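You operate a simulated robot arm through the tools that you are given. There is no shell and no other tool. Be economical: measure what you need, move in short steps, check, and stop when the job is done.

Carry out the task below with a simulated two-armed robot. There is one attempt and no reset: what you move stays moved.

JOB
Pick up the round bulb from the lower board of the tray stand with one hand, pass it to the other hand and put it on the top of the grey gear case. Set down upright: round bulb.

The check looks at the end state, three seconds after you hand in, the way a careful person would. Anything else that was tipped, shoved, dropped, spilled or broken makes it a failure.

ROBOT AND FRAMES
Two 7-joint arms with two-finger parallel grippers on one trunk, on a base that drives. Base frame: it is fixed to the floor where the robot stands at the start and does not move with it; the origin is under the middle of the robot, x ahead of it, y to its left, z up. Units: mm, degrees, N and s.
The left shoulder is at the start at [50, 209, 996], the right one opposite. With the tool pointing down near the work surface each hand reaches from about 100 to 800 mm from the robot's upright axis, wherever it stands, measured 20 degrees to its own side. Places, roughly: top of the grey gear case (12x13 cm) [1420, 1560, 780]. Payload 4.4 kg a hand.
The TCP of each hand is the grasp point between the finger pads, 23 mm short of the fingertips. In the tool frame z runs along the fingers and y along their closing line. Largest opening 94 mm; finger width 38, thickness 10; the body of the gripper, 54 by 96 mm, starts 39 mm behind the TCP.
Orientation is that of the tool frame in the base frame, as a unit quaternion [w, x, y, z]. With the fingers straight down and closing along the base's y, the tool's x points along the base's -x, its y along +y and its z along -z.

CONTROLS
- The arms move only by the tool play_rows. It takes "left_series", "right_series" or both (then of equal length, played together; a hand with none holds still); each is a list of rows, each a list of 2 entries, a list of its own where there are three numbers: the shift along the tool's x, y, z in mm, then the turn, a rotation vector about the tool's x, y, z in degrees. In form: [[[dx, dy, dz], [wx, wy, wz]], ...]. A call has 1 to 12 rows; each row shifts and turns the commanded pose from where the row before left it, along the tool's axes as they then stand. "left_gripper" and "right_gripper" are, for a hand that has rows, the finger opening in mm, from 0 to 94, set as the call begins (left out, the last holds). Each row takes 0.2 s and may step no farther than 50 mm and 8.6 degrees from the row before; otherwise, or with a gripper value out of range, the whole call is refused. A pose out of reach is approached as far as the arm can. The call stops where the force on the tool passes 40 N (or 10 N more than at its start, if that is more) or the arm is blocked; 0.2 s more then pass. Each finger travels about 108 mm/s and halts on what it meets, pressing with about 23 N; the grip force reading is that of the motor and also rises with nothing between the fingers. The clock runs only during rows and for 0.2 s after the last one: add rows that do not move to give the fingers time. It gives the time, the measured TCP pose, the force on the tool (base axes), the opening and the grip force at its end, in the units of the frame above (readings bear some noise), with the torque about the TCP (base axes, N m) and any sound that the robot's microphone picked up.
- Cameras (640 x 400 px; columns grow to the right, rows downward): "scene" is now at [128.5, 4.6, 1129.1]; the picture's right is [0.03, -1.00, 0.00], its down [-0.89, -0.02, -0.45] and it looks along [0.45, 0.01, -0.89] (base axes); focal length 291 px, centre (320, 200). "left" rides on the left gripper at [86, -16, -74] in its tool frame; the picture's right is [0.18, 0.98, 0.00], its down [-0.58, 0.11, -0.81] and it looks along [-0.79, 0.15, 0.59] (tool axes); focal length 243 px, centre (320, 200). "right" rides on the right gripper at [86, 16, -74] in its tool frame; the picture's right is [-0.18, 0.98, 0.00], its down [-0.58, -0.11, -0.81] and it looks along [-0.79, -0.15, 0.59] (tool axes); focal length 243 px, centre (320, 200). There is no depth. A picture from a camera that has moved, and an enlarged one, comes with that camera's place and axes in the base frame and with its lens.
- grab_frame(camera): a new picture of that camera. It takes no simulated time.
- raise_lower(by): slides the trunk up (or, below 0, down) by that many mm; the arms and the scene camera ride with it, the base frame stays. It gives what a move gives, with no picture.
- drive_base(legs): drives the robot by 1 to 6 legs, each [ahead, left, turn to the left] in mm, mm and degrees, along the robot's own axes; the way and the turn of a leg run together, so that a leg with both is an arc; at most 1500 mm and 180 degrees a leg. The arms and the cameras ride along, it lands a little off, and it stops where it bumps. It gives what a move gives.
- head_to(pan, tilt): turns the head with the scene camera to pan (to the left, within 80 degrees either way) and tilt (down, from -29 to 69), counted from straight ahead of the robot. It gives what a move gives.
- inspect(camera, box): a new picture of the part [left, top, right, bottom] of that camera's present view, enlarged. It takes no simulated time.
- finish_job(): hands the job in; it is judged then, once.

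Work in short steps. Places have to be worked out from the pictures, the camera data and where the tool is seen: move nearer, look again, correct. Check each grasp and each placing, and mend what went wrong. You have 120 turns and 108 pictures in all, those below and enlarged ones among them. Open the grippers and draw the arms clear of the work before you hand the job in, unless the task says otherwise; then end with one line.

The tools are called after ">>>" by a JSON object that holds its "fn" and its "kwargs". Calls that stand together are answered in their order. play_rows: Moves the arms, as the interface text tells. Its arguments: {"type":"object","properties":{"left_series":{"type":"array","items":{"type":"array"}},"left_gripper":{"type":"number"},"right_series":{"type":"array","items":{"type":"array"}},"right_gripper":{"type":"number"}},"required":[]} The other tools are called the same way: raise_lower (by) slides the trunk up or down; drive_base (legs) drives the base; head_to (pan, tilt) turns the head that bears the scene camera; grab_frame (camera) takes a picture; inspect (camera, box) takes an enlarged picture of a part of a camera's view; finish_job () hands the job in.

At the start:

```text
t: 0.0
left_ee_pos: [315.9, 160.3, 673.0]
left_tool_rot: [-0.001, 0.0, 1.0, 0.0]
left_force: [0.3, 0.3, 0.4]
left_moment: [0.04, 0.0, 0.01]
left_opening: 93.7
left_gripper_force: 0.0
right_ee_pos: [338.2, -101.0, 672.9]
right_tool_rot: [0.001, 0.001, 1.0, 0.001]
right_force: [0.4, 1.0, 0.0]
right_moment: [0.03, -0.02, 0.0]
right_opening: 94.0
right_gripper_force: 0.2
trunk travel left (down, up): [-75.0, 488.0]
robot x, y, heading: [-3.3, 1.3, 0.2]
head pan, tilt: [1.5, 63.2]
```

scene: 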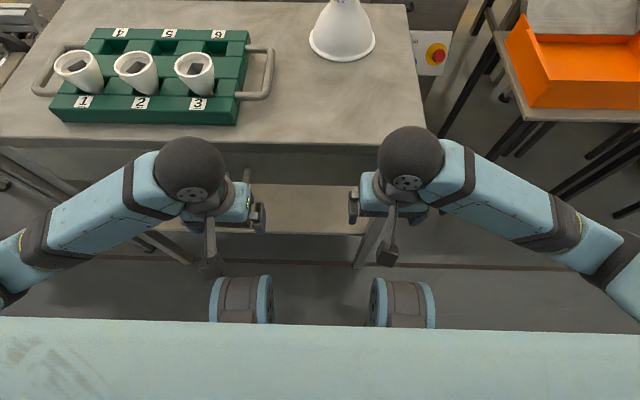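
right: 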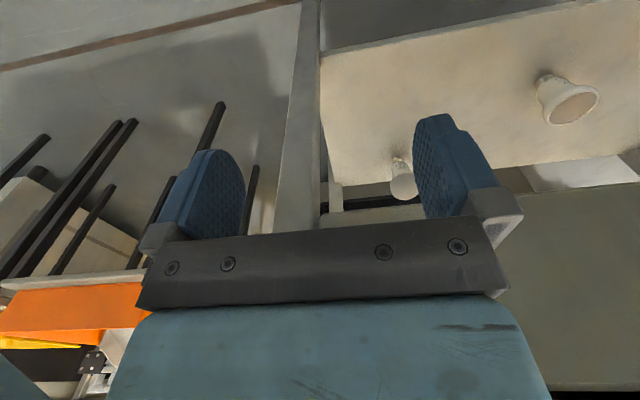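
left: 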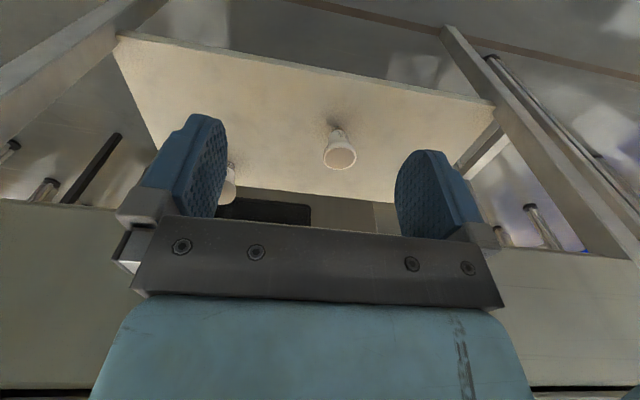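

I'll start by looking around with the head to find the tray stand, the gear case and the bulb.

>>> {"fn": "head_to", "kwargs": {"pan": 0, "tilt": 30}}

>>> {"fn": "grab_frame", "kwargs": {"camera": "scene"}}

>>> {"fn": "head_to", "kwargs": {"pan": 60, "tilt": 25}}

>>> {"fn": "grab_frame", "kwargs": {"camera": "scene"}}

>>> {"fn": "head_to", "kwargs": {"pan": -60, "tilt": 25}}

>>> {"fn": "grab_frame", "kwargs": {"camera": "scene"}}

```text
t: 1.0
left_ee_pos: [315.7, 159.7, 673.7]
left_tool_rot: [0.0, 0.0, 1.0, 0.0]
left_force: [0.4, -0.1, 0.0]
left_moment: [-0.01, -0.01, 0.01]
left_opening: 93.8
left_gripper_force: 0.1
right_ee_pos: [338.2, -101.8, 673.2]
right_tool_rot: [0.0, -0.001, 1.0, 0.0]
right_force: [-0.3, 0.2, 0.2]
right_moment: [0.0, 0.0, -0.03]
right_opening: 94.0
right_gripper_force: 0.2
trunk travel left (down, up): [-75.0, 488.0]
robot x, y, heading: [2.2, -0.0, 0.1]
head pan, tilt: [0.0, 30.0]
```

```text
104 pictures are left
camera scene: at [156.1, 2.9, 1174.8], right [0.0, -1.0, 0.0], down [-0.5, 0.0, -0.87], along [0.87, 0.0, -0.5], focal length 291 px, centre (320, 200)
```

scene: 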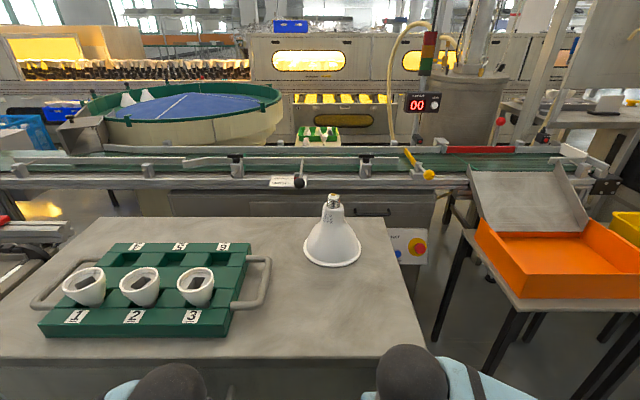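

```text
t: 2.3
left_ee_pos: [315.9, 160.4, 672.9]
left_tool_rot: [-0.001, 0.0, 1.0, 0.0]
left_force: [-1.1, -0.6, 0.3]
left_moment: [0.01, -0.01, -0.01]
left_opening: 94.1
left_gripper_force: 0.1
right_ee_pos: [339.2, -101.7, 672.7]
right_tool_rot: [0.0, -0.001, 1.0, 0.0]
right_force: [-1.3, 0.4, -0.4]
right_moment: [0.04, -0.03, 0.03]
right_opening: 94.2
right_gripper_force: 0.0
trunk travel left (down, up): [-75.0, 488.0]
robot x, y, heading: [0.9, -0.6, -0.2]
head pan, tilt: [60.0, 25.0]
```

```text
103 pictures are left
camera scene: at [111.8, 82.7, 1182.8], right [0.87, -0.5, 0.0], down [-0.21, -0.37, -0.91], along [0.45, 0.78, -0.42], focal length 291 px, centre (320, 200)
```

scene: 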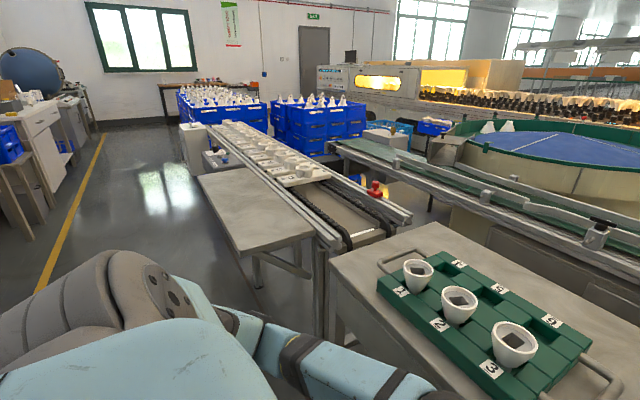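

```text
t: 4.3
left_ee_pos: [315.7, 160.1, 673.8]
left_tool_rot: [0.0, 0.0, 1.0, 0.0]
left_force: [-0.8, 0.7, -0.3]
left_moment: [0.0, 0.04, 0.03]
left_opening: 94.0
left_gripper_force: 0.2
right_ee_pos: [339.1, -102.3, 673.1]
right_tool_rot: [0.0, 0.0, 1.0, 0.0]
right_force: [0.2, -0.3, 0.1]
right_moment: [0.05, -0.02, -0.02]
right_opening: 93.8
right_gripper_force: 0.1
trunk travel left (down, up): [-75.0, 488.0]
robot x, y, heading: [-0.2, 1.3, -0.1]
head pan, tilt: [-60.0, 25.0]
```

```text
102 pictures are left
camera scene: at [111.8, -76.9, 1182.8], right [-0.87, -0.5, 0.0], down [-0.21, 0.37, -0.91], along [0.45, -0.78, -0.42], focal length 291 px, centre (320, 200)
```

scene: 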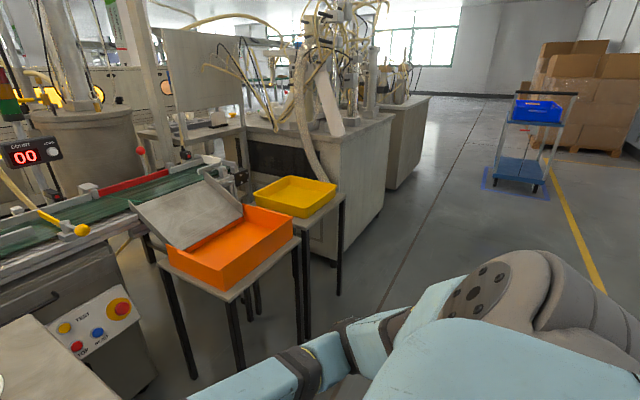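

The table ahead has a lower board with bulbs. I enlarge those views and the gear case.

>>> {"fn": "inspect", "kwargs": {"camera": "left", "box": [160, 60, 480, 260]}}

>>> {"fn": "inspect", "kwargs": {"camera": "right", "box": [320, 20, 640, 220]}}

>>> {"fn": "head_to", "kwargs": {"pan": 48, "tilt": 12}}

>>> {"fn": "inspect", "kwargs": {"camera": "scene", "box": [160, 100, 480, 300]}}

```text
2.00 times, centred on (320, 160) of left
camera zoom: at [228.9, 143.8, 748.3], right [-0.18, 0.98, 0.0], down [0.58, 0.11, 0.81], along [0.79, 0.15, -0.59], focal length 485 px, centre (320, 280)
```

zoom: 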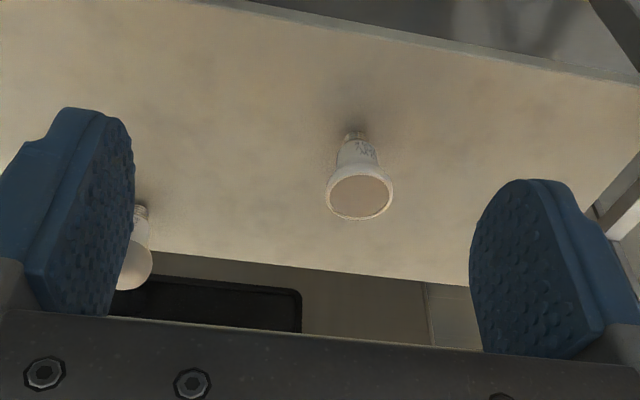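

```text
2.00 times, centred on (480, 120) of right
camera zoom: at [252.5, -85.0, 746.6], right [0.18, 0.98, 0.0], down [0.58, -0.11, 0.81], along [0.79, -0.15, -0.59], focal length 485 px, centre (0, 360)
```

zoom: 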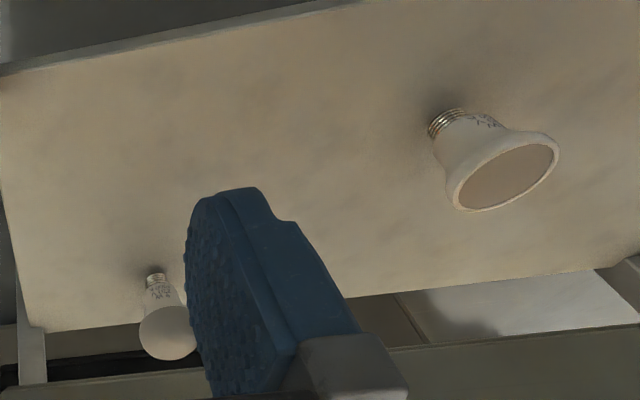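

```text
t: 6.2
left_ee_pos: [315.6, 159.8, 673.3]
left_tool_rot: [-0.001, -0.001, 1.0, -0.001]
left_force: [-0.7, -0.1, 0.3]
left_moment: [-0.01, 0.02, -0.02]
left_opening: 93.9
left_gripper_force: 0.1
right_ee_pos: [339.6, -102.3, 671.2]
right_tool_rot: [0.0, 0.0, 1.0, 0.0]
right_force: [0.4, -0.5, -0.1]
right_moment: [-0.02, 0.0, 0.0]
right_opening: 94.0
right_gripper_force: 0.1
trunk travel left (down, up): [-75.0, 488.0]
robot x, y, heading: [4.2, 1.3, -0.0]
head pan, tilt: [48.0, 12.0]
```

```text
2.00 times, centred on (320, 200) of scene
camera zoom: at [128.1, 72.1, 1203.9], right [0.74, -0.67, 0.0], down [-0.14, -0.15, -0.98], along [0.65, 0.73, -0.21], focal length 583 px, centre (320, 200)
```

zoom: 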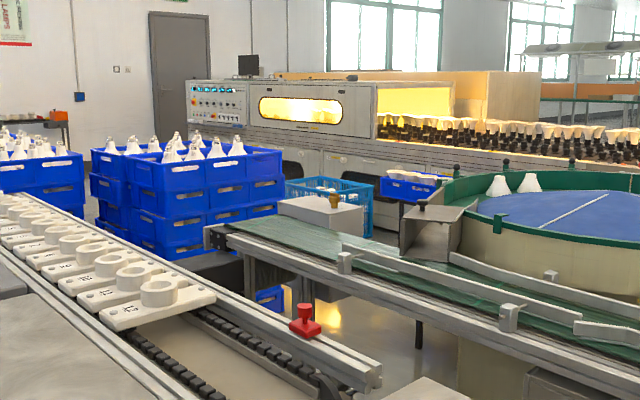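

The round bulb (globe) is at about (670, 13, globe centre z≈423), standing on its cap on the lower board. I raise the trunk for an overview of the way to the gear case.

>>> {"fn": "raise_lower", "kwargs": {"by": 480}}

>>> {"fn": "head_to", "kwargs": {"pan": 50, "tilt": 30}}

>>> {"fn": "grab_frame", "kwargs": {"camera": "scene"}}

>>> {"fn": "head_to", "kwargs": {"pan": 10, "tilt": 40}}

>>> {"fn": "grab_frame", "kwargs": {"camera": "scene"}}

```text
refused: 480 is not a number from -400 to 400
```

```text
t: 7.0
left_ee_pos: [315.0, 159.7, 673.3]
left_tool_rot: [-0.001, 0.001, 1.0, 0.0]
left_force: [-0.6, 1.1, -0.2]
left_moment: [-0.02, -0.03, 0.03]
left_opening: 94.2
left_gripper_force: 0.0
right_ee_pos: [338.5, -102.4, 672.1]
right_tool_rot: [0.0, 0.0, 1.0, 0.0]
right_force: [-0.9, 0.6, 0.5]
right_moment: [0.01, -0.01, -0.02]
right_opening: 94.0
right_gripper_force: 0.0
trunk travel left (down, up): [-75.0, 488.0]
robot x, y, heading: [-3.8, 2.8, 0.2]
head pan, tilt: [50.0, 30.0]
```

```text
98 pictures are left
camera scene: at [123.9, 72.2, 1174.9], right [0.77, -0.64, 0.0], down [-0.32, -0.38, -0.87], along [0.56, 0.66, -0.5], focal length 291 px, centre (320, 200)
```

scene: 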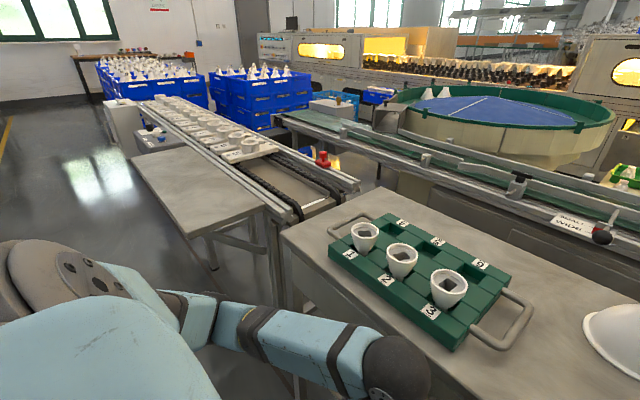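

```text
t: 8.0
left_ee_pos: [316.5, 159.8, 672.9]
left_tool_rot: [0.0, 0.0, 1.0, 0.0]
left_force: [0.8, -0.2, -0.2]
left_moment: [-0.01, 0.01, 0.0]
left_opening: 94.1
left_gripper_force: 0.0
right_ee_pos: [339.9, -102.2, 674.0]
right_tool_rot: [0.0, -0.001, 1.0, 0.0]
right_force: [-0.2, 0.5, -1.1]
right_moment: [-0.03, 0.02, -0.01]
right_opening: 93.8
right_gripper_force: 0.0
trunk travel left (down, up): [-75.0, 488.0]
robot x, y, heading: [-2.2, -1.6, -0.2]
head pan, tilt: [10.0, 40.0]
```

```text
97 pictures are left
camera scene: at [149.4, 17.7, 1159.5], right [0.17, -0.98, 0.0], down [-0.63, -0.11, -0.77], along [0.75, 0.13, -0.64], focal length 291 px, centre (320, 200)
```

scene: 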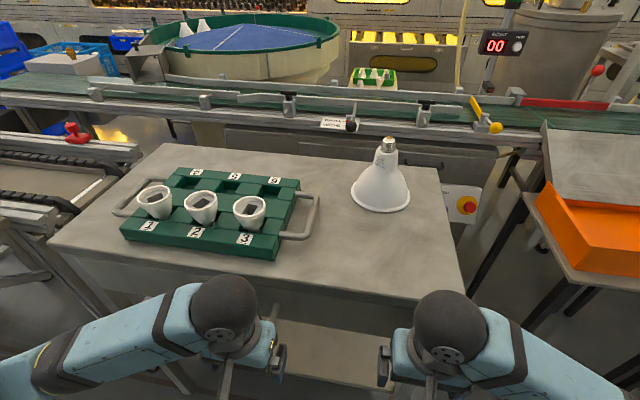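

Single lift limit is 400; I raise by 400.

>>> {"fn": "raise_lower", "kwargs": {"by": 400}}

>>> {"fn": "head_to", "kwargs": {"pan": 50, "tilt": 35}}

>>> {"fn": "grab_frame", "kwargs": {"camera": "scene"}}

>>> {"fn": "inspect", "kwargs": {"camera": "scene", "box": [200, 20, 440, 170]}}

```text
t: 11.9
left_ee_pos: [315.2, 160.8, 1073.2]
left_tool_rot: [0.0, 0.0, 1.0, 0.0]
left_force: [0.0, 0.1, 0.4]
left_moment: [0.0, 0.01, 0.02]
left_opening: 94.0
left_gripper_force: 0.1
right_ee_pos: [339.3, -102.0, 1073.1]
right_tool_rot: [0.001, -0.001, 1.0, 0.0]
right_force: [-0.8, -0.7, 0.1]
right_moment: [0.01, 0.02, 0.01]
right_opening: 93.9
right_gripper_force: 0.1
trunk travel left (down, up): [-475.0, 88.0]
robot x, y, heading: [-0.1, -0.4, 0.1]
head pan, tilt: [10.0, 40.0]
```

```text
t: 12.9
left_ee_pos: [315.7, 160.0, 1072.5]
left_tool_rot: [0.001, 0.0, 1.0, 0.0]
left_force: [-0.6, 0.1, -0.4]
left_moment: [0.04, 0.02, 0.0]
left_opening: 93.7
left_gripper_force: 0.0
right_ee_pos: [339.0, -100.8, 1072.6]
right_tool_rot: [0.0, 0.0, 1.0, -0.001]
right_force: [0.2, -0.6, 0.2]
right_moment: [-0.01, 0.02, -0.01]
right_opening: 93.9
right_gripper_force: 0.0
trunk travel left (down, up): [-475.0, 88.0]
robot x, y, heading: [-1.3, 1.3, -0.1]
head pan, tilt: [50.0, 35.0]
```

```text
96 pictures are left
camera scene: at [122.4, 70.3, 1567.0], right [0.77, -0.64, 0.0], down [-0.37, -0.44, -0.82], along [0.53, 0.63, -0.57], focal length 291 px, centre (320, 200)
```

scene: 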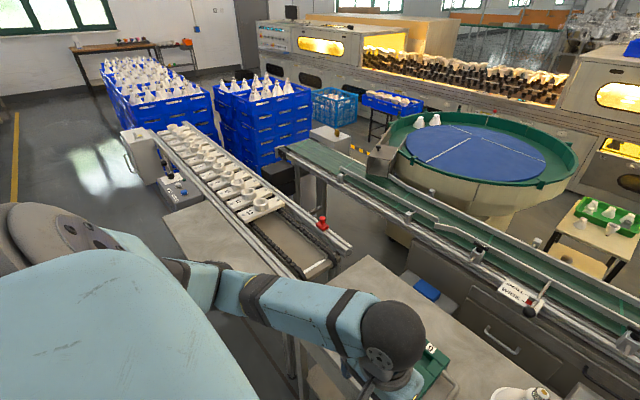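

```text
2.67 times, centred on (320, 95) of scene
camera zoom: at [122.4, 70.3, 1567.0], right [0.77, -0.64, 0.0], down [-0.37, -0.44, -0.82], along [0.53, 0.63, -0.57], focal length 777 px, centre (320, 480)
```

zoom: 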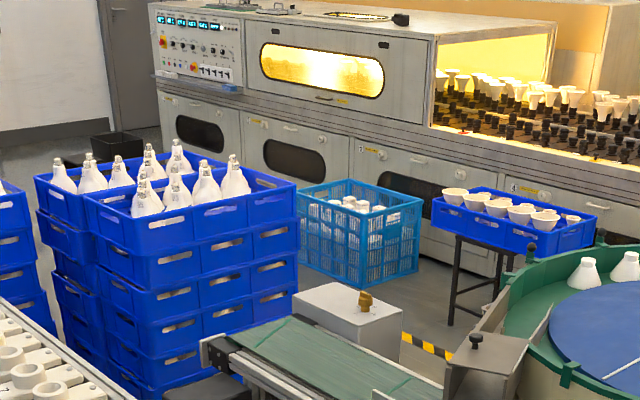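

The case top is visible and reachable only from its left end later. First the pick: I back off, lower the trunk fully, and look under the table.

>>> {"fn": "drive_base", "kwargs": {"legs": [[-350, 0, 0]]}}

>>> {"fn": "raise_lower", "kwargs": {"by": -400}}

>>> {"fn": "raise_lower", "kwargs": {"by": -75}}

>>> {"fn": "head_to", "kwargs": {"pan": 0, "tilt": 40}}

>>> {"fn": "grab_frame", "kwargs": {"camera": "scene"}}

>>> {"fn": "grab_frame", "kwargs": {"camera": "right"}}

```text
t: 15.2
left_ee_pos: [-33.7, 160.4, 1073.1]
left_tool_rot: [0.0, -0.001, 1.0, -0.001]
left_force: [0.2, -0.3, 0.1]
left_moment: [0.01, 0.0, -0.03]
left_opening: 94.2
left_gripper_force: 0.0
right_ee_pos: [-10.0, -102.5, 1071.6]
right_tool_rot: [0.0, -0.001, 1.0, 0.0]
right_force: [-0.4, -0.3, -0.2]
right_moment: [-0.01, 0.02, 0.0]
right_opening: 93.9
right_gripper_force: 0.0
trunk travel left (down, up): [-475.0, 88.0]
robot x, y, heading: [-348.4, 0.8, -0.2]
head pan, tilt: [50.0, 35.0]
```

```text
t: 19.0
left_ee_pos: [-33.3, 160.2, 671.9]
left_tool_rot: [0.0, 0.0, 1.0, 0.0]
left_force: [0.2, -0.6, 0.9]
left_moment: [-0.02, 0.0, -0.01]
left_opening: 93.9
left_gripper_force: 0.1
right_ee_pos: [-9.9, -102.5, 672.7]
right_tool_rot: [0.0, 0.0, 1.0, 0.0]
right_force: [-0.4, -0.3, 0.8]
right_moment: [-0.01, -0.02, 0.02]
right_opening: 94.1
right_gripper_force: 0.0
trunk travel left (down, up): [-75.0, 488.0]
robot x, y, heading: [-349.1, -0.6, -0.2]
head pan, tilt: [50.0, 35.0]
```

```text
t: 20.1
left_ee_pos: [-34.7, 160.7, 597.7]
left_tool_rot: [0.001, -0.001, 1.0, -0.001]
left_force: [0.4, -0.1, 0.6]
left_moment: [0.0, 0.02, 0.03]
left_opening: 94.0
left_gripper_force: 0.1
right_ee_pos: [-10.2, -102.2, 597.8]
right_tool_rot: [0.0, 0.0, 1.0, 0.0]
right_force: [-0.6, -0.1, -0.6]
right_moment: [-0.06, 0.04, -0.01]
right_opening: 94.2
right_gripper_force: 0.0
trunk travel left (down, up): [0.0, 563.0]
robot x, y, heading: [-348.4, 0.8, -0.0]
head pan, tilt: [50.0, 35.0]
```

```text
t: 21.3
left_ee_pos: [-32.2, 160.7, 598.0]
left_tool_rot: [0.0, 0.0, 1.0, 0.0]
left_force: [0.4, 0.1, -0.2]
left_moment: [0.01, 0.01, -0.04]
left_opening: 93.9
left_gripper_force: 0.0
right_ee_pos: [-11.5, -101.1, 598.4]
right_tool_rot: [0.0, 0.0, 1.0, 0.0]
right_force: [0.1, -0.6, 0.2]
right_moment: [0.0, -0.04, 0.0]
right_opening: 94.2
right_gripper_force: 0.0
trunk travel left (down, up): [0.0, 563.0]
robot x, y, heading: [-349.6, 0.5, -0.0]
head pan, tilt: [0.0, 40.0]
```

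```text
94 pictures are left
camera scene: at [-197.8, 3.0, 1084.5], right [0.0, -1.0, 0.0], down [-0.64, 0.0, -0.77], along [0.77, 0.0, -0.64], focal length 291 px, centre (320, 200)
```

scene: 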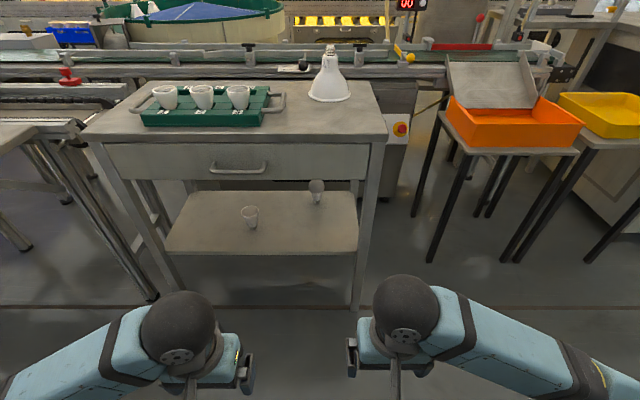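

```text
93 pictures are left
camera right: at [-95.9, -84.9, 671.6], right [0.18, 0.98, 0.0], down [0.58, -0.11, 0.81], along [0.79, -0.15, -0.59], focal length 243 px, centre (320, 200)
```

right: 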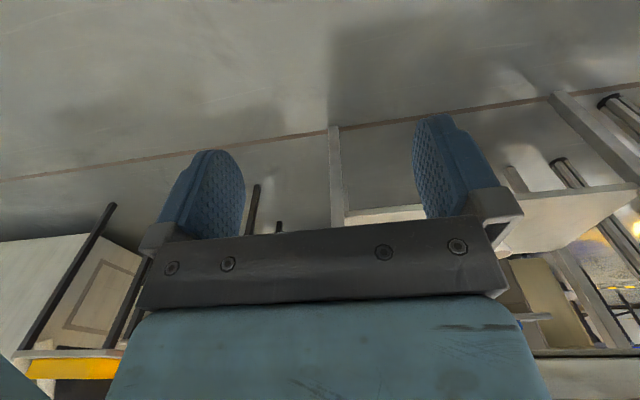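

Board z≈337 with front edge x≈441; drawer underside ≈624. I move the right hand ahead and pitch it up to 20° below horizontal, then will roll 180° so its camera is on top.

>>> {"fn": "play_rows", "kwargs": {"right_series": [[[-50, 0, 0], [0, 0, 0]], [[-50, 0, 0], [0, 0, 0]], [[-50, 0, 0], [0, 0, 0]], [[0, 0, 0], [0, -7.8, 0]], [[0, 0, 0], [0, -7.8, 0]], [[0, 0, 0], [0, -7.8, 0]], [[0, 0, 0], [0, -7.8, 0]], [[0, 0, 0], [0, -7.8, 0]], [[0, 0, 0], [0, -7.8, 0]], [[0, 0, 0], [0, -7.8, 0]], [[0, 0, 0], [0, -7.8, 0]], [[0, 0, 0], [0, -7.8, 0]]]}}

>>> {"fn": "play_rows", "kwargs": {"right_series": [[[0, 0, 0], [0, 0, 8.5]], [[0, 0, 0], [0, 0, 8.5]], [[0, 0, 0], [0, 0, 8.5]], [[0, 0, 0], [0, 0, 8.5]], [[0, 0, 0], [0, 0, 8.5]], [[0, 0, 0], [0, 0, 8.5]], [[0, 0, 0], [0, 0, 8.5]], [[0, 0, 0], [0, 0, 8.5]], [[0, 0, 0], [0, 0, 8.5]], [[0, 0, 0], [0, 0, 8.5]]]}}

>>> {"fn": "grab_frame", "kwargs": {"camera": "scene"}}

```text
t: 24.1
left_ee_pos: [-34.1, 161.8, 593.9]
left_tool_rot: [0.0, 0.0, 1.0, 0.001]
left_force: [0.4, -0.7, -0.4]
left_moment: [-0.01, 0.0, 0.01]
left_opening: 94.1
left_gripper_force: 0.0
right_ee_pos: [162.9, -117.5, 618.5]
right_tool_rot: [0.595, 0.013, 0.804, -0.008]
right_force: [0.6, -0.1, -1.1]
right_moment: [-0.03, -0.05, 0.0]
right_opening: 94.1
right_gripper_force: 0.1
trunk travel left (down, up): [0.0, 563.0]
robot x, y, heading: [-348.6, -0.3, -0.2]
head pan, tilt: [0.0, 40.0]
stopped in row 12 (right hand): the arm was blocked; the commanded pose is now the measured one
```

```text
t: 25.1
left_ee_pos: [-33.4, 159.7, 594.1]
left_tool_rot: [-0.001, 0.0, 1.0, 0.0]
left_force: [0.4, -0.6, -0.4]
left_moment: [-0.02, 0.01, 0.02]
left_opening: 94.0
left_gripper_force: 0.0
right_ee_pos: [202.5, -186.1, 650.8]
right_tool_rot: [0.648, 0.156, 0.742, 0.07]
right_force: [-0.2, 0.0, 0.3]
right_moment: [-0.02, 0.02, 0.0]
right_opening: 93.9
right_gripper_force: 0.1
trunk travel left (down, up): [0.0, 563.0]
robot x, y, heading: [-348.2, 0.3, 0.0]
head pan, tilt: [0.0, 40.0]
stopped in row 4 (right hand): the arm was blocked; the commanded pose is now the measured one
```

```text
92 pictures are left
camera scene: at [-196.9, 2.8, 1081.2], right [0.0, -1.0, 0.0], down [-0.64, 0.0, -0.77], along [0.77, 0.0, -0.64], focal length 291 px, centre (320, 200)
```

scene: 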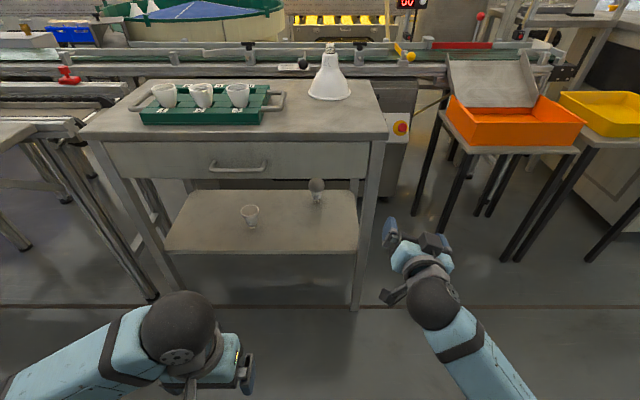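

Blocked rolling that way (likely a wrist limit). I try rolling the other way.

>>> {"fn": "play_rows", "kwargs": {"right_series": [[[0, 0, 20], [0, 0, -8.5]], [[0, 0, 20], [0, 0, -8.5]], [[0, 0, 20], [0, 0, -8.5]], [[0, 0, 0], [0, 0, -8.5]], [[0, 0, 0], [0, 0, -8.5]], [[0, 0, 0], [0, 0, -8.5]], [[0, 0, 0], [0, 0, -8.5]], [[0, 0, 0], [0, 0, -8.5]], [[0, 0, 0], [0, 0, -8.5]], [[0, 0, 0], [0, 0, -8.5]], [[0, 0, 0], [0, 0, -8.5]], [[0, 0, 0], [0, 0, -8.5]]]}}

>>> {"fn": "grab_frame", "kwargs": {"camera": "scene"}}

```text
t: 27.7
left_ee_pos: [-33.0, 160.8, 598.4]
left_tool_rot: [0.0, 0.0, 1.0, -0.001]
left_force: [0.0, 0.3, -0.5]
left_moment: [0.01, 0.0, 0.03]
left_opening: 94.1
left_gripper_force: 0.0
right_ee_pos: [259.2, -188.3, 644.1]
right_tool_rot: [0.464, -0.48, 0.589, -0.456]
right_force: [-0.3, -0.9, 0.1]
right_moment: [0.0, 0.0, -0.01]
right_opening: 94.0
right_gripper_force: 0.2
trunk travel left (down, up): [0.0, 563.0]
robot x, y, heading: [-349.2, 1.7, -0.0]
head pan, tilt: [0.0, 40.0]
```

```text
91 pictures are left
camera scene: at [-197.7, 2.8, 1084.5], right [0.0, -1.0, 0.0], down [-0.64, 0.0, -0.77], along [0.77, 0.0, -0.64], focal length 291 px, centre (320, 200)
```

scene: 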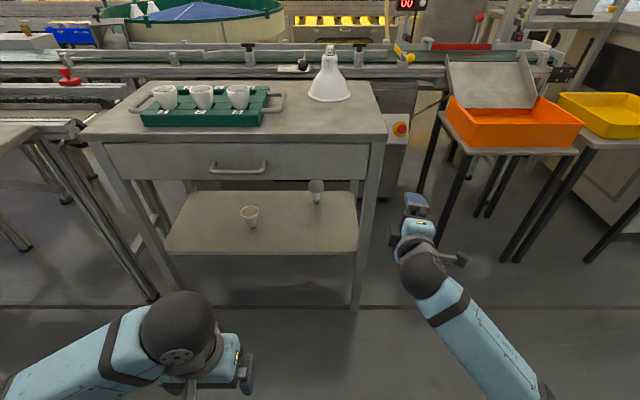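

Rolling this way works. Continue the roll by about 96° more.

>>> {"fn": "play_rows", "kwargs": {"right_series": [[[0, 0, 0], [0, 0, -8.03]], [[0, 0, 0], [0, 0, -8.03]], [[0, 0, 0], [0, 0, -8.03]], [[0, 0, 0], [0, 0, -8.03]], [[0, 0, 0], [0, 0, -8.03]], [[0, 0, 0], [0, 0, -8.03]], [[0, 0, 0], [0, 0, -8.03]], [[0, 0, 0], [0, 0, -8.03]], [[0, 0, 0], [0, 0, -8.03]], [[0, 0, 0], [0, 0, -8.03]], [[0, 0, 0], [0, 0, -8.03]], [[0, 0, 0], [0, 0, -8.03]]]}}

>>> {"fn": "grab_frame", "kwargs": {"camera": "right"}}

```text
t: 30.3
left_ee_pos: [-33.1, 159.8, 597.0]
left_tool_rot: [0.0, -0.001, 1.0, 0.0]
left_force: [0.0, -0.4, 1.0]
left_moment: [-0.01, 0.0, -0.01]
left_opening: 93.9
left_gripper_force: 0.0
right_ee_pos: [259.1, -188.9, 644.9]
right_tool_rot: [0.031, 0.758, -0.034, 0.65]
right_force: [0.3, 0.1, 0.3]
right_moment: [-0.01, -0.01, 0.02]
right_opening: 93.9
right_gripper_force: 0.0
trunk travel left (down, up): [0.0, 563.0]
robot x, y, heading: [-349.8, 4.1, 0.0]
head pan, tilt: [0.0, 40.0]
```

```text
90 pictures are left
camera right: at [198.5, -198.6, 741.5], right [-0.12, -0.98, -0.18], down [-0.87, 0.19, -0.45], along [0.47, 0.1, -0.87], focal length 243 px, centre (320, 200)
```

right: 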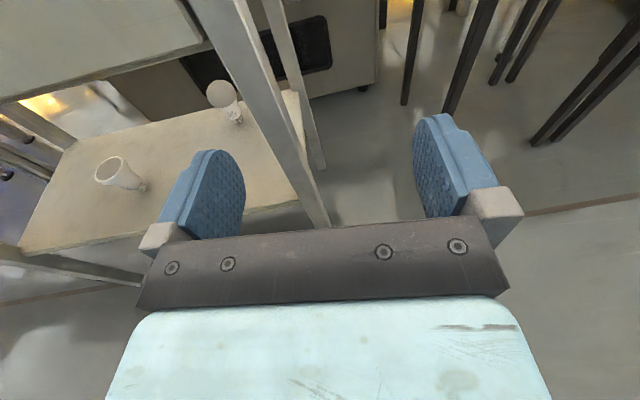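

Camera is now on top and sees the bulb at about (672, 18). I lower the hand and centre it in front of the bulb (still ahead of the board), with a small yaw/pitch correction.

>>> {"fn": "play_rows", "kwargs": {"right_series": [[[-34.9, -29.3, 2.6], [0, 0, 0]], [[-34.9, -29.3, 2.6], [0, 0, 0]], [[-34.9, -29.3, 2.6], [0, 0, 0]], [[-34.9, -29.3, 2.6], [0, 0, 0]], [[-34.9, -29.3, 2.6], [0, 0, 0]], [[-34.9, -29.3, 2.6], [0, 0, 0]], [[-34.9, -29.3, 2.6], [0, 0, 0]], [[0, 0, 0], [5.3, -6, 0]]]}}

>>> {"fn": "grab_frame", "kwargs": {"camera": "right"}}

>>> {"fn": "grab_frame", "kwargs": {"camera": "scene"}}

```text
t: 32.3
left_ee_pos: [-32.5, 161.5, 593.8]
left_tool_rot: [-0.001, -0.001, 1.0, -0.001]
left_force: [-0.2, -0.6, 0.2]
left_moment: [-0.01, 0.0, -0.01]
left_opening: 94.2
left_gripper_force: 0.0
right_ee_pos: [291.4, -60.9, 394.5]
right_tool_rot: [0.045, 0.78, 0.006, 0.625]
right_force: [-0.6, 0.2, 0.0]
right_moment: [-0.05, -0.04, -0.02]
right_opening: 93.9
right_gripper_force: 0.1
trunk travel left (down, up): [0.0, 563.0]
robot x, y, heading: [-348.4, 1.2, -0.1]
head pan, tilt: [0.0, 40.0]
stopped in row 8 (right hand): the arm was blocked; the commanded pose is now the measured one
```

```text
89 pictures are left
camera right: at [236.8, -65.9, 494.8], right [-0.09, -0.99, -0.1], down [-0.91, 0.12, -0.4], along [0.41, 0.06, -0.91], focal length 243 px, centre (320, 200)
```

right: 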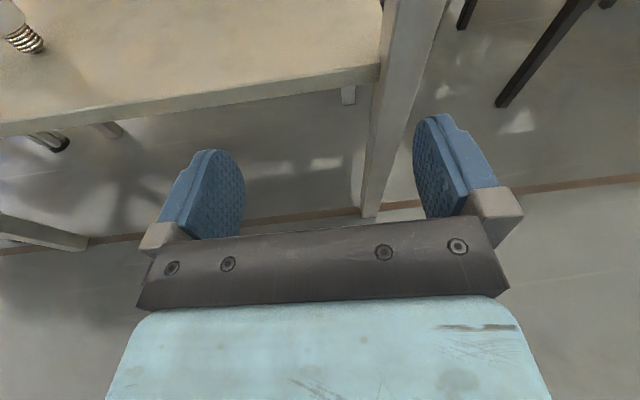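

```text
88 pictures are left
camera scene: at [-197.8, 4.1, 1081.1], right [0.0, -1.0, 0.0], down [-0.64, 0.0, -0.77], along [0.77, 0.0, -0.64], focal length 291 px, centre (320, 200)
```

scene: 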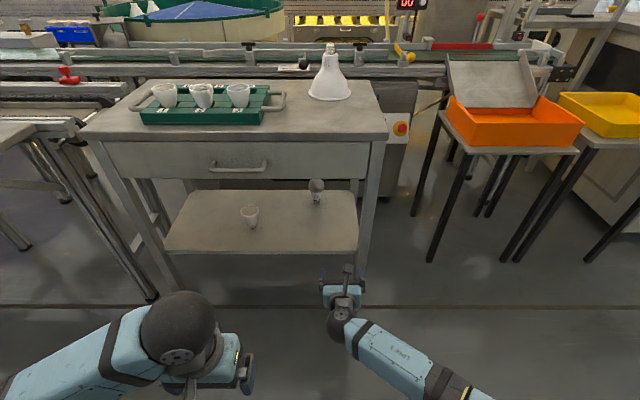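

Blocked slightly short in y, so I use the base: shift left 82 and ahead 250, well short of the bulb.

>>> {"fn": "drive_base", "kwargs": {"legs": [[0, 82, 0], [250, 0, 0]]}}

>>> {"fn": "play_rows", "kwargs": {"right_series": [[[0, 0, 0], [0, 0, 4.6]]]}}

>>> {"fn": "grab_frame", "kwargs": {"camera": "right"}}

>>> {"fn": "grab_frame", "kwargs": {"camera": "scene"}}

```text
t: 35.1
left_ee_pos: [222.5, 245.3, 598.7]
left_tool_rot: [-0.001, -0.002, 1.0, 0.001]
left_force: [0.4, 0.7, 0.7]
left_moment: [-0.03, -0.02, -0.02]
left_opening: 94.0
left_gripper_force: 0.0
right_ee_pos: [544.2, 25.2, 395.5]
right_tool_rot: [0.042, 0.782, 0.007, 0.622]
right_force: [0.1, -0.1, -0.4]
right_moment: [-0.01, -0.01, -0.02]
right_opening: 93.9
right_gripper_force: 0.0
trunk travel left (down, up): [0.0, 563.0]
robot x, y, heading: [-93.9, 85.8, 0.0]
head pan, tilt: [0.0, 40.0]
```

```text
t: 35.5
left_ee_pos: [223.2, 244.6, 599.1]
left_tool_rot: [0.0, -0.002, 1.0, 0.002]
left_force: [-1.0, -0.5, -0.4]
left_moment: [-0.01, 0.01, -0.01]
left_opening: 93.8
left_gripper_force: 0.0
right_ee_pos: [549.7, 20.2, 397.9]
right_tool_rot: [0.021, 0.778, -0.025, 0.627]
right_force: [0.1, -0.3, -0.3]
right_moment: [0.02, 0.03, 0.01]
right_opening: 94.1
right_gripper_force: 0.0
trunk travel left (down, up): [0.0, 563.0]
robot x, y, heading: [-91.5, 83.9, 0.3]
head pan, tilt: [0.0, 40.0]
```

```text
87 pictures are left
camera right: at [494.8, 8.1, 497.2], right [-0.1, -0.98, -0.18], down [-0.9, 0.17, -0.4], along [0.42, 0.12, -0.9], focal length 243 px, centre (320, 200)
```

right: 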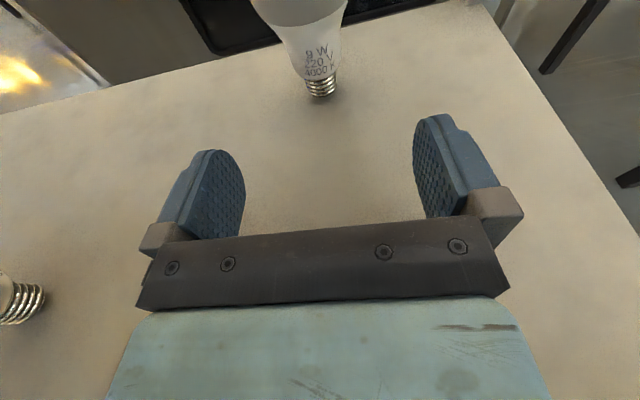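

```text
86 pictures are left
camera scene: at [59.4, 86.0, 1084.6], right [0.0, -1.0, 0.0], down [-0.64, 0.0, -0.77], along [0.77, 0.0, -0.64], focal length 291 px, centre (320, 200)
```

scene: 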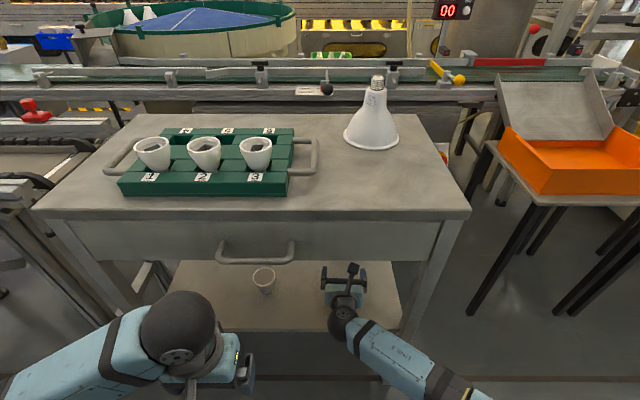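

Bulb cap is at ≈(673, 17); globe (≈60 mm) centre ≈z 423. I level the tool to horizontal and raise it to globe height for an equator grasp.

>>> {"fn": "play_rows", "kwargs": {"right_series": [[[0, 0, 0], [0, 6.1, 0]], [[0, 0, 0], [0, 6.1, 0]], [[25, 0, 0], [0, 0, 0]], [[0, 0, 0], [0, 0, 0]]]}}

>>> {"fn": "grab_frame", "kwargs": {"camera": "right"}}

```text
t: 36.5
left_ee_pos: [222.0, 245.0, 597.9]
left_tool_rot: [0.0, -0.002, 1.0, 0.0]
left_force: [-0.3, -0.3, 0.1]
left_moment: [0.0, 0.0, 0.04]
left_opening: 93.9
left_gripper_force: 0.0
right_ee_pos: [551.6, 17.9, 426.2]
right_tool_rot: [0.024, 0.705, -0.019, 0.709]
right_force: [0.3, 0.6, -0.6]
right_moment: [-0.03, 0.03, 0.01]
right_opening: 93.9
right_gripper_force: 0.1
trunk travel left (down, up): [0.0, 563.0]
robot x, y, heading: [-91.7, 81.8, 0.1]
head pan, tilt: [0.0, 40.0]
```

```text
85 pictures are left
camera right: at [476.6, 8.9, 511.3], right [-0.06, -0.98, -0.18], down [-0.79, 0.16, -0.59], along [0.6, 0.11, -0.79], focal length 243 px, centre (320, 200)
```

right: 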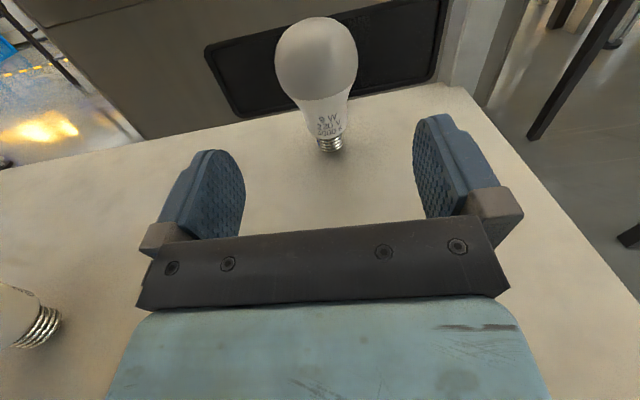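

Globe centre ≈ (673, 15.5, 428), hand well aligned. I drive ahead 85 to bring the fingers around the globe.

>>> {"fn": "drive_base", "kwargs": {"legs": [[85, 0, 0]]}}

>>> {"fn": "grab_frame", "kwargs": {"camera": "right"}}

```text
t: 37.6
left_ee_pos: [308.2, 245.9, 598.0]
left_tool_rot: [0.0, -0.003, 1.0, 0.0]
left_force: [0.6, 0.1, 0.4]
left_moment: [0.0, -0.01, -0.01]
left_opening: 94.0
left_gripper_force: 0.0
right_ee_pos: [638.9, 19.4, 425.5]
right_tool_rot: [0.024, 0.705, -0.019, 0.708]
right_force: [-0.3, 0.2, -0.3]
right_moment: [0.02, -0.02, -0.04]
right_opening: 93.9
right_gripper_force: 0.1
trunk travel left (down, up): [0.0, 563.0]
robot x, y, heading: [-5.9, 85.9, 0.6]
head pan, tilt: [0.0, 40.0]
```

```text
84 pictures are left
camera right: at [563.4, 9.8, 510.7], right [-0.06, -0.98, -0.18], down [-0.8, 0.16, -0.59], along [0.6, 0.11, -0.79], focal length 243 px, centre (320, 200)
```

right: 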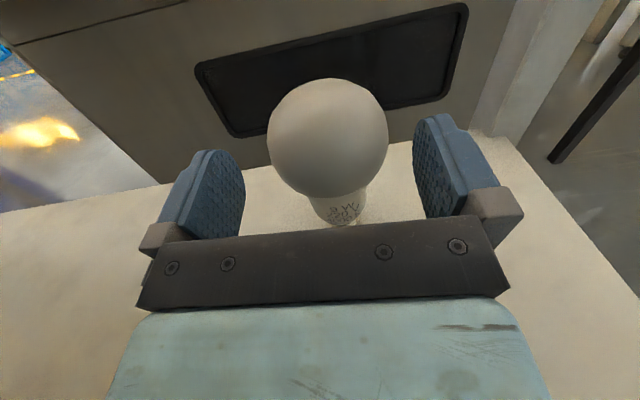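

Globe is centred between the fingers. Advance 24 mm and close.

>>> {"fn": "play_rows", "kwargs": {"right_series": [[[0, 1, 12], [0, 0, 0]], [[0, 1, 12], [0, 0, 0]], [[0, 0, 0], [0, 0, 0]]]}}

>>> {"fn": "play_rows", "kwargs": {"right_series": [[[0, 0, 0], [0, 0, 0]], [[0, 0, 0], [0, 0, 0]], [[0, 0, 0], [0, 0, 0]], [[0, 0, 0], [0, 0, 0]]], "right_gripper": 40}}

>>> {"fn": "grab_frame", "kwargs": {"camera": "right"}}

```text
t: 38.4
left_ee_pos: [308.7, 245.1, 596.6]
left_tool_rot: [-0.001, -0.002, 1.0, -0.001]
left_force: [-0.5, 0.6, 0.7]
left_moment: [-0.01, -0.02, -0.01]
left_opening: 93.8
left_gripper_force: 0.0
right_ee_pos: [659.2, 18.3, 421.0]
right_tool_rot: [0.023, 0.707, -0.019, 0.706]
right_force: [0.2, 0.7, 0.2]
right_moment: [0.02, 0.02, 0.0]
right_opening: 94.2
right_gripper_force: 0.0
trunk travel left (down, up): [0.0, 563.0]
robot x, y, heading: [-9.2, 85.9, 0.5]
head pan, tilt: [0.0, 40.0]
```

```text
t: 39.4
left_ee_pos: [308.5, 247.4, 598.6]
left_tool_rot: [0.0, -0.002, 1.0, 0.0]
left_force: [-0.2, 0.7, 0.0]
left_moment: [-0.01, 0.0, 0.01]
left_opening: 94.0
left_gripper_force: 0.0
right_ee_pos: [659.1, 19.3, 421.7]
right_tool_rot: [0.022, 0.707, -0.021, 0.706]
right_force: [0.6, 0.6, 2.5]
right_moment: [-0.03, 0.0, 0.01]
right_opening: 57.6
right_gripper_force: 22.6
trunk travel left (down, up): [0.0, 563.0]
robot x, y, heading: [-9.2, 86.0, 0.2]
head pan, tilt: [0.0, 40.0]
```

```text
83 pictures are left
camera right: at [583.8, 8.5, 507.1], right [-0.06, -0.98, -0.18], down [-0.8, 0.15, -0.58], along [0.6, 0.11, -0.79], focal length 243 px, centre (320, 200)
```

right: 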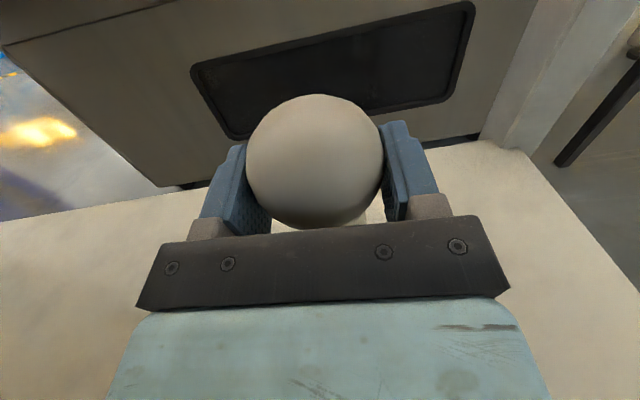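

Grip holds at 57.6 mm. Lift 30 mm with the trunk and check.

>>> {"fn": "raise_lower", "kwargs": {"by": 30}}

>>> {"fn": "grab_frame", "kwargs": {"camera": "right"}}

```text
t: 40.2
left_ee_pos: [308.9, 245.6, 627.5]
left_tool_rot: [0.0, -0.002, 1.0, -0.001]
left_force: [-5.6, 0.7, 3.5]
left_moment: [-0.1, -0.61, 0.06]
left_opening: 94.0
left_gripper_force: 0.1
right_ee_pos: [659.8, 20.0, 452.6]
right_tool_rot: [0.023, 0.708, -0.018, 0.706]
right_force: [0.4, -1.2, -0.5]
right_moment: [0.01, -0.03, 0.0]
right_opening: 57.8
right_gripper_force: 23.5
trunk travel left (down, up): [-30.0, 533.0]
robot x, y, heading: [-4.9, 82.0, 0.2]
head pan, tilt: [0.0, 40.0]
```

```text
82 pictures are left
camera right: at [584.3, 9.3, 538.3], right [-0.06, -0.98, -0.18], down [-0.8, 0.15, -0.58], along [0.6, 0.11, -0.79], focal length 243 px, centre (320, 200)
```

right: 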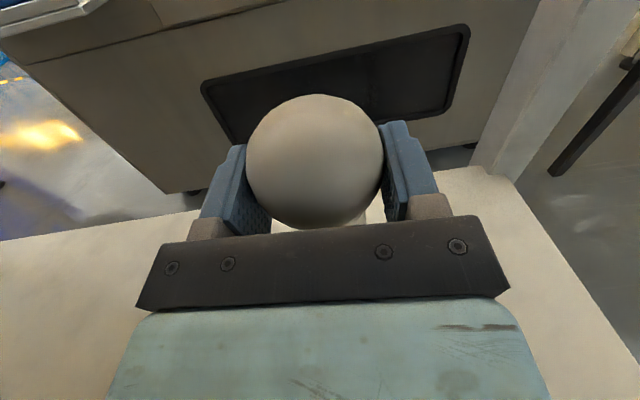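

Bulb lifted, but the left hand reads a slight contact (−x push), perhaps with the drawer handle. I check the scene.

>>> {"fn": "head_to", "kwargs": {"pan": 15, "tilt": 62}}

>>> {"fn": "grab_frame", "kwargs": {"camera": "scene"}}

>>> {"fn": "grab_frame", "kwargs": {"camera": "left"}}

```text
t: 41.0
left_ee_pos: [308.1, 246.2, 628.4]
left_tool_rot: [-0.001, -0.002, 1.0, 0.0]
left_force: [-2.6, -0.7, 1.9]
left_moment: [0.0, -0.28, -0.02]
left_opening: 93.9
left_gripper_force: 0.0
right_ee_pos: [658.9, 20.7, 452.0]
right_tool_rot: [0.023, 0.707, -0.019, 0.707]
right_force: [0.0, 0.1, -1.3]
right_moment: [-0.01, 0.04, -0.02]
right_opening: 57.7
right_gripper_force: 23.2
trunk travel left (down, up): [-30.0, 533.0]
robot x, y, heading: [-6.7, 83.0, 0.0]
head pan, tilt: [15.0, 62.0]
```

```text
81 pictures are left
camera scene: at [121.6, 105.0, 1085.6], right [0.26, -0.96, 0.0], down [-0.85, -0.23, -0.47], along [0.45, 0.12, -0.88], focal length 291 px, centre (320, 200)
```

scene: 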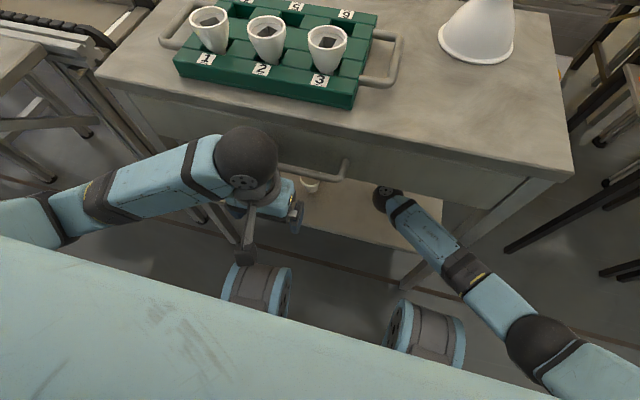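

```text
80 pictures are left
camera left: at [222.2, 229.3, 703.4], right [-0.19, 0.98, 0.0], down [0.58, 0.11, 0.81], along [0.79, 0.15, -0.59], focal length 243 px, centre (320, 200)
```

left: 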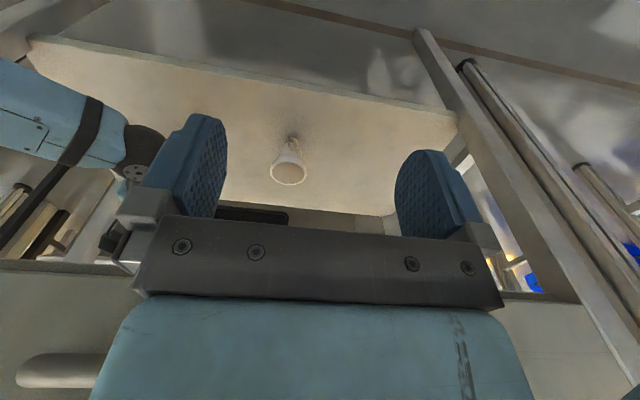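

The left wrist lightly touches the drawer handle; backing straight out frees it and withdraws the bulb.

>>> {"fn": "drive_base", "kwargs": {"legs": [[-450, 0, 0]]}}

>>> {"fn": "head_to", "kwargs": {"pan": 0, "tilt": 45}}

>>> {"fn": "grab_frame", "kwargs": {"camera": "scene"}}

```text
t: 43.8
left_ee_pos: [-142.0, 243.7, 628.5]
left_tool_rot: [0.0, -0.004, 1.0, 0.0]
left_force: [-0.1, 0.6, 0.6]
left_moment: [-0.04, -0.01, 0.04]
left_opening: 93.8
left_gripper_force: 0.1
right_ee_pos: [211.7, 15.8, 453.8]
right_tool_rot: [0.024, 0.705, -0.019, 0.708]
right_force: [-0.3, -0.9, -0.5]
right_moment: [0.0, -0.02, -0.02]
right_opening: 58.0
right_gripper_force: 22.6
trunk travel left (down, up): [-30.0, 533.0]
robot x, y, heading: [-458.4, 82.5, 0.4]
head pan, tilt: [15.0, 62.0]
```

```text
t: 44.6
left_ee_pos: [-142.9, 243.7, 626.7]
left_tool_rot: [0.0, -0.003, 1.0, 0.0]
left_force: [0.6, -0.6, 0.3]
left_moment: [-0.01, 0.04, 0.03]
left_opening: 94.0
left_gripper_force: 0.1
right_ee_pos: [211.8, 15.7, 454.6]
right_tool_rot: [0.023, 0.706, -0.02, 0.708]
right_force: [0.3, 0.5, -0.6]
right_moment: [-0.01, -0.02, 0.01]
right_opening: 57.7
right_gripper_force: 23.2
trunk travel left (down, up): [-30.0, 533.0]
robot x, y, heading: [-455.9, 85.8, 0.5]
head pan, tilt: [0.0, 45.0]
```

```text
79 pictures are left
camera scene: at [-309.7, 85.4, 1107.1], right [0.01, -1.0, 0.0], down [-0.71, 0.0, -0.71], along [0.71, 0.0, -0.71], focal length 291 px, centre (320, 200)
```

scene: 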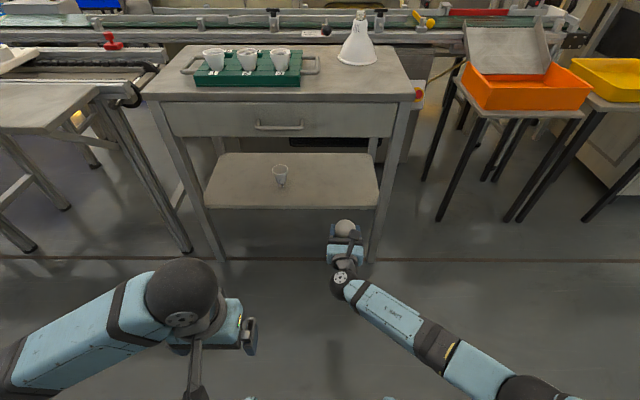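

The bulb is out and held upright. I raise and draw back the right hand, and turn the left hand 90° so its fingers close along x.

>>> {"fn": "play_rows", "kwargs": {"right_series": [[[33, 0, -20], [0, 0, 0]], [[33, 0, -20], [0, 0, 0]], [[33, 0, -20], [0, 0, 0]], [[33, 0, -20], [0, 0, 0]], [[0, 0, 0], [0, 0, 0]]]}}

>>> {"fn": "play_rows", "kwargs": {"left_series": [[[0, 0, -40], [0, 0, 0]], [[0, 0, -40], [0, 0, 8.2]], [[0, 0, -40], [0, 0, 8.2]], [[0, 0, -40], [0, 0, 8.2]], [[0, 0, 0], [0, 0, 8.2]], [[0, 0, 0], [0, 0, 8.2]], [[0, 0, 0], [0, 0, 8.2]], [[0, 0, 0], [0, 0, 8.2]], [[0, 0, 0], [0, 0, 8.2]], [[0, 0, 0], [0, 0, 8.2]], [[0, 0, 0], [0, 0, 8.2]], [[0, 0, 0], [0, 0, 8.2]]]}}

>>> {"fn": "grab_frame", "kwargs": {"camera": "scene"}}

```text
t: 46.0
left_ee_pos: [-142.4, 242.6, 631.1]
left_tool_rot: [-0.001, -0.003, 1.0, 0.003]
left_force: [0.3, 0.2, 0.1]
left_moment: [-0.01, 0.02, -0.01]
left_opening: 93.8
left_gripper_force: 0.0
right_ee_pos: [157.5, -9.6, 602.3]
right_tool_rot: [0.049, 0.691, -0.023, 0.721]
right_force: [-1.1, 0.7, 0.6]
right_moment: [0.04, 0.03, -0.02]
right_opening: 57.8
right_gripper_force: 22.5
trunk travel left (down, up): [-30.0, 533.0]
robot x, y, heading: [-458.2, 82.2, 0.2]
head pan, tilt: [0.0, 45.0]
stopped in row 5 (right hand): the arm was blocked; the commanded pose is now the measured one
```

```text
t: 48.6
left_ee_pos: [-141.2, 242.9, 788.6]
left_tool_rot: [-0.002, 0.707, 0.707, 0.0]
left_force: [0.6, 0.4, 0.3]
left_moment: [0.01, 0.01, -0.02]
left_opening: 94.0
left_gripper_force: 0.0
right_ee_pos: [156.5, -10.2, 600.9]
right_tool_rot: [0.049, 0.691, -0.022, 0.721]
right_force: [0.0, -0.8, -0.4]
right_moment: [0.02, 0.0, 0.02]
right_opening: 57.6
right_gripper_force: 23.0
trunk travel left (down, up): [-30.0, 533.0]
robot x, y, heading: [-456.1, 83.3, 0.4]
head pan, tilt: [0.0, 45.0]
```

```text
78 pictures are left
camera scene: at [-309.6, 83.2, 1107.2], right [0.01, -1.0, 0.0], down [-0.71, 0.0, -0.71], along [0.71, 0.01, -0.71], focal length 291 px, centre (320, 200)
```

scene: 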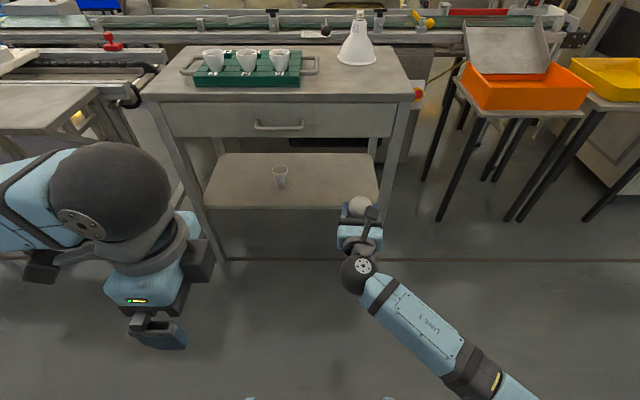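

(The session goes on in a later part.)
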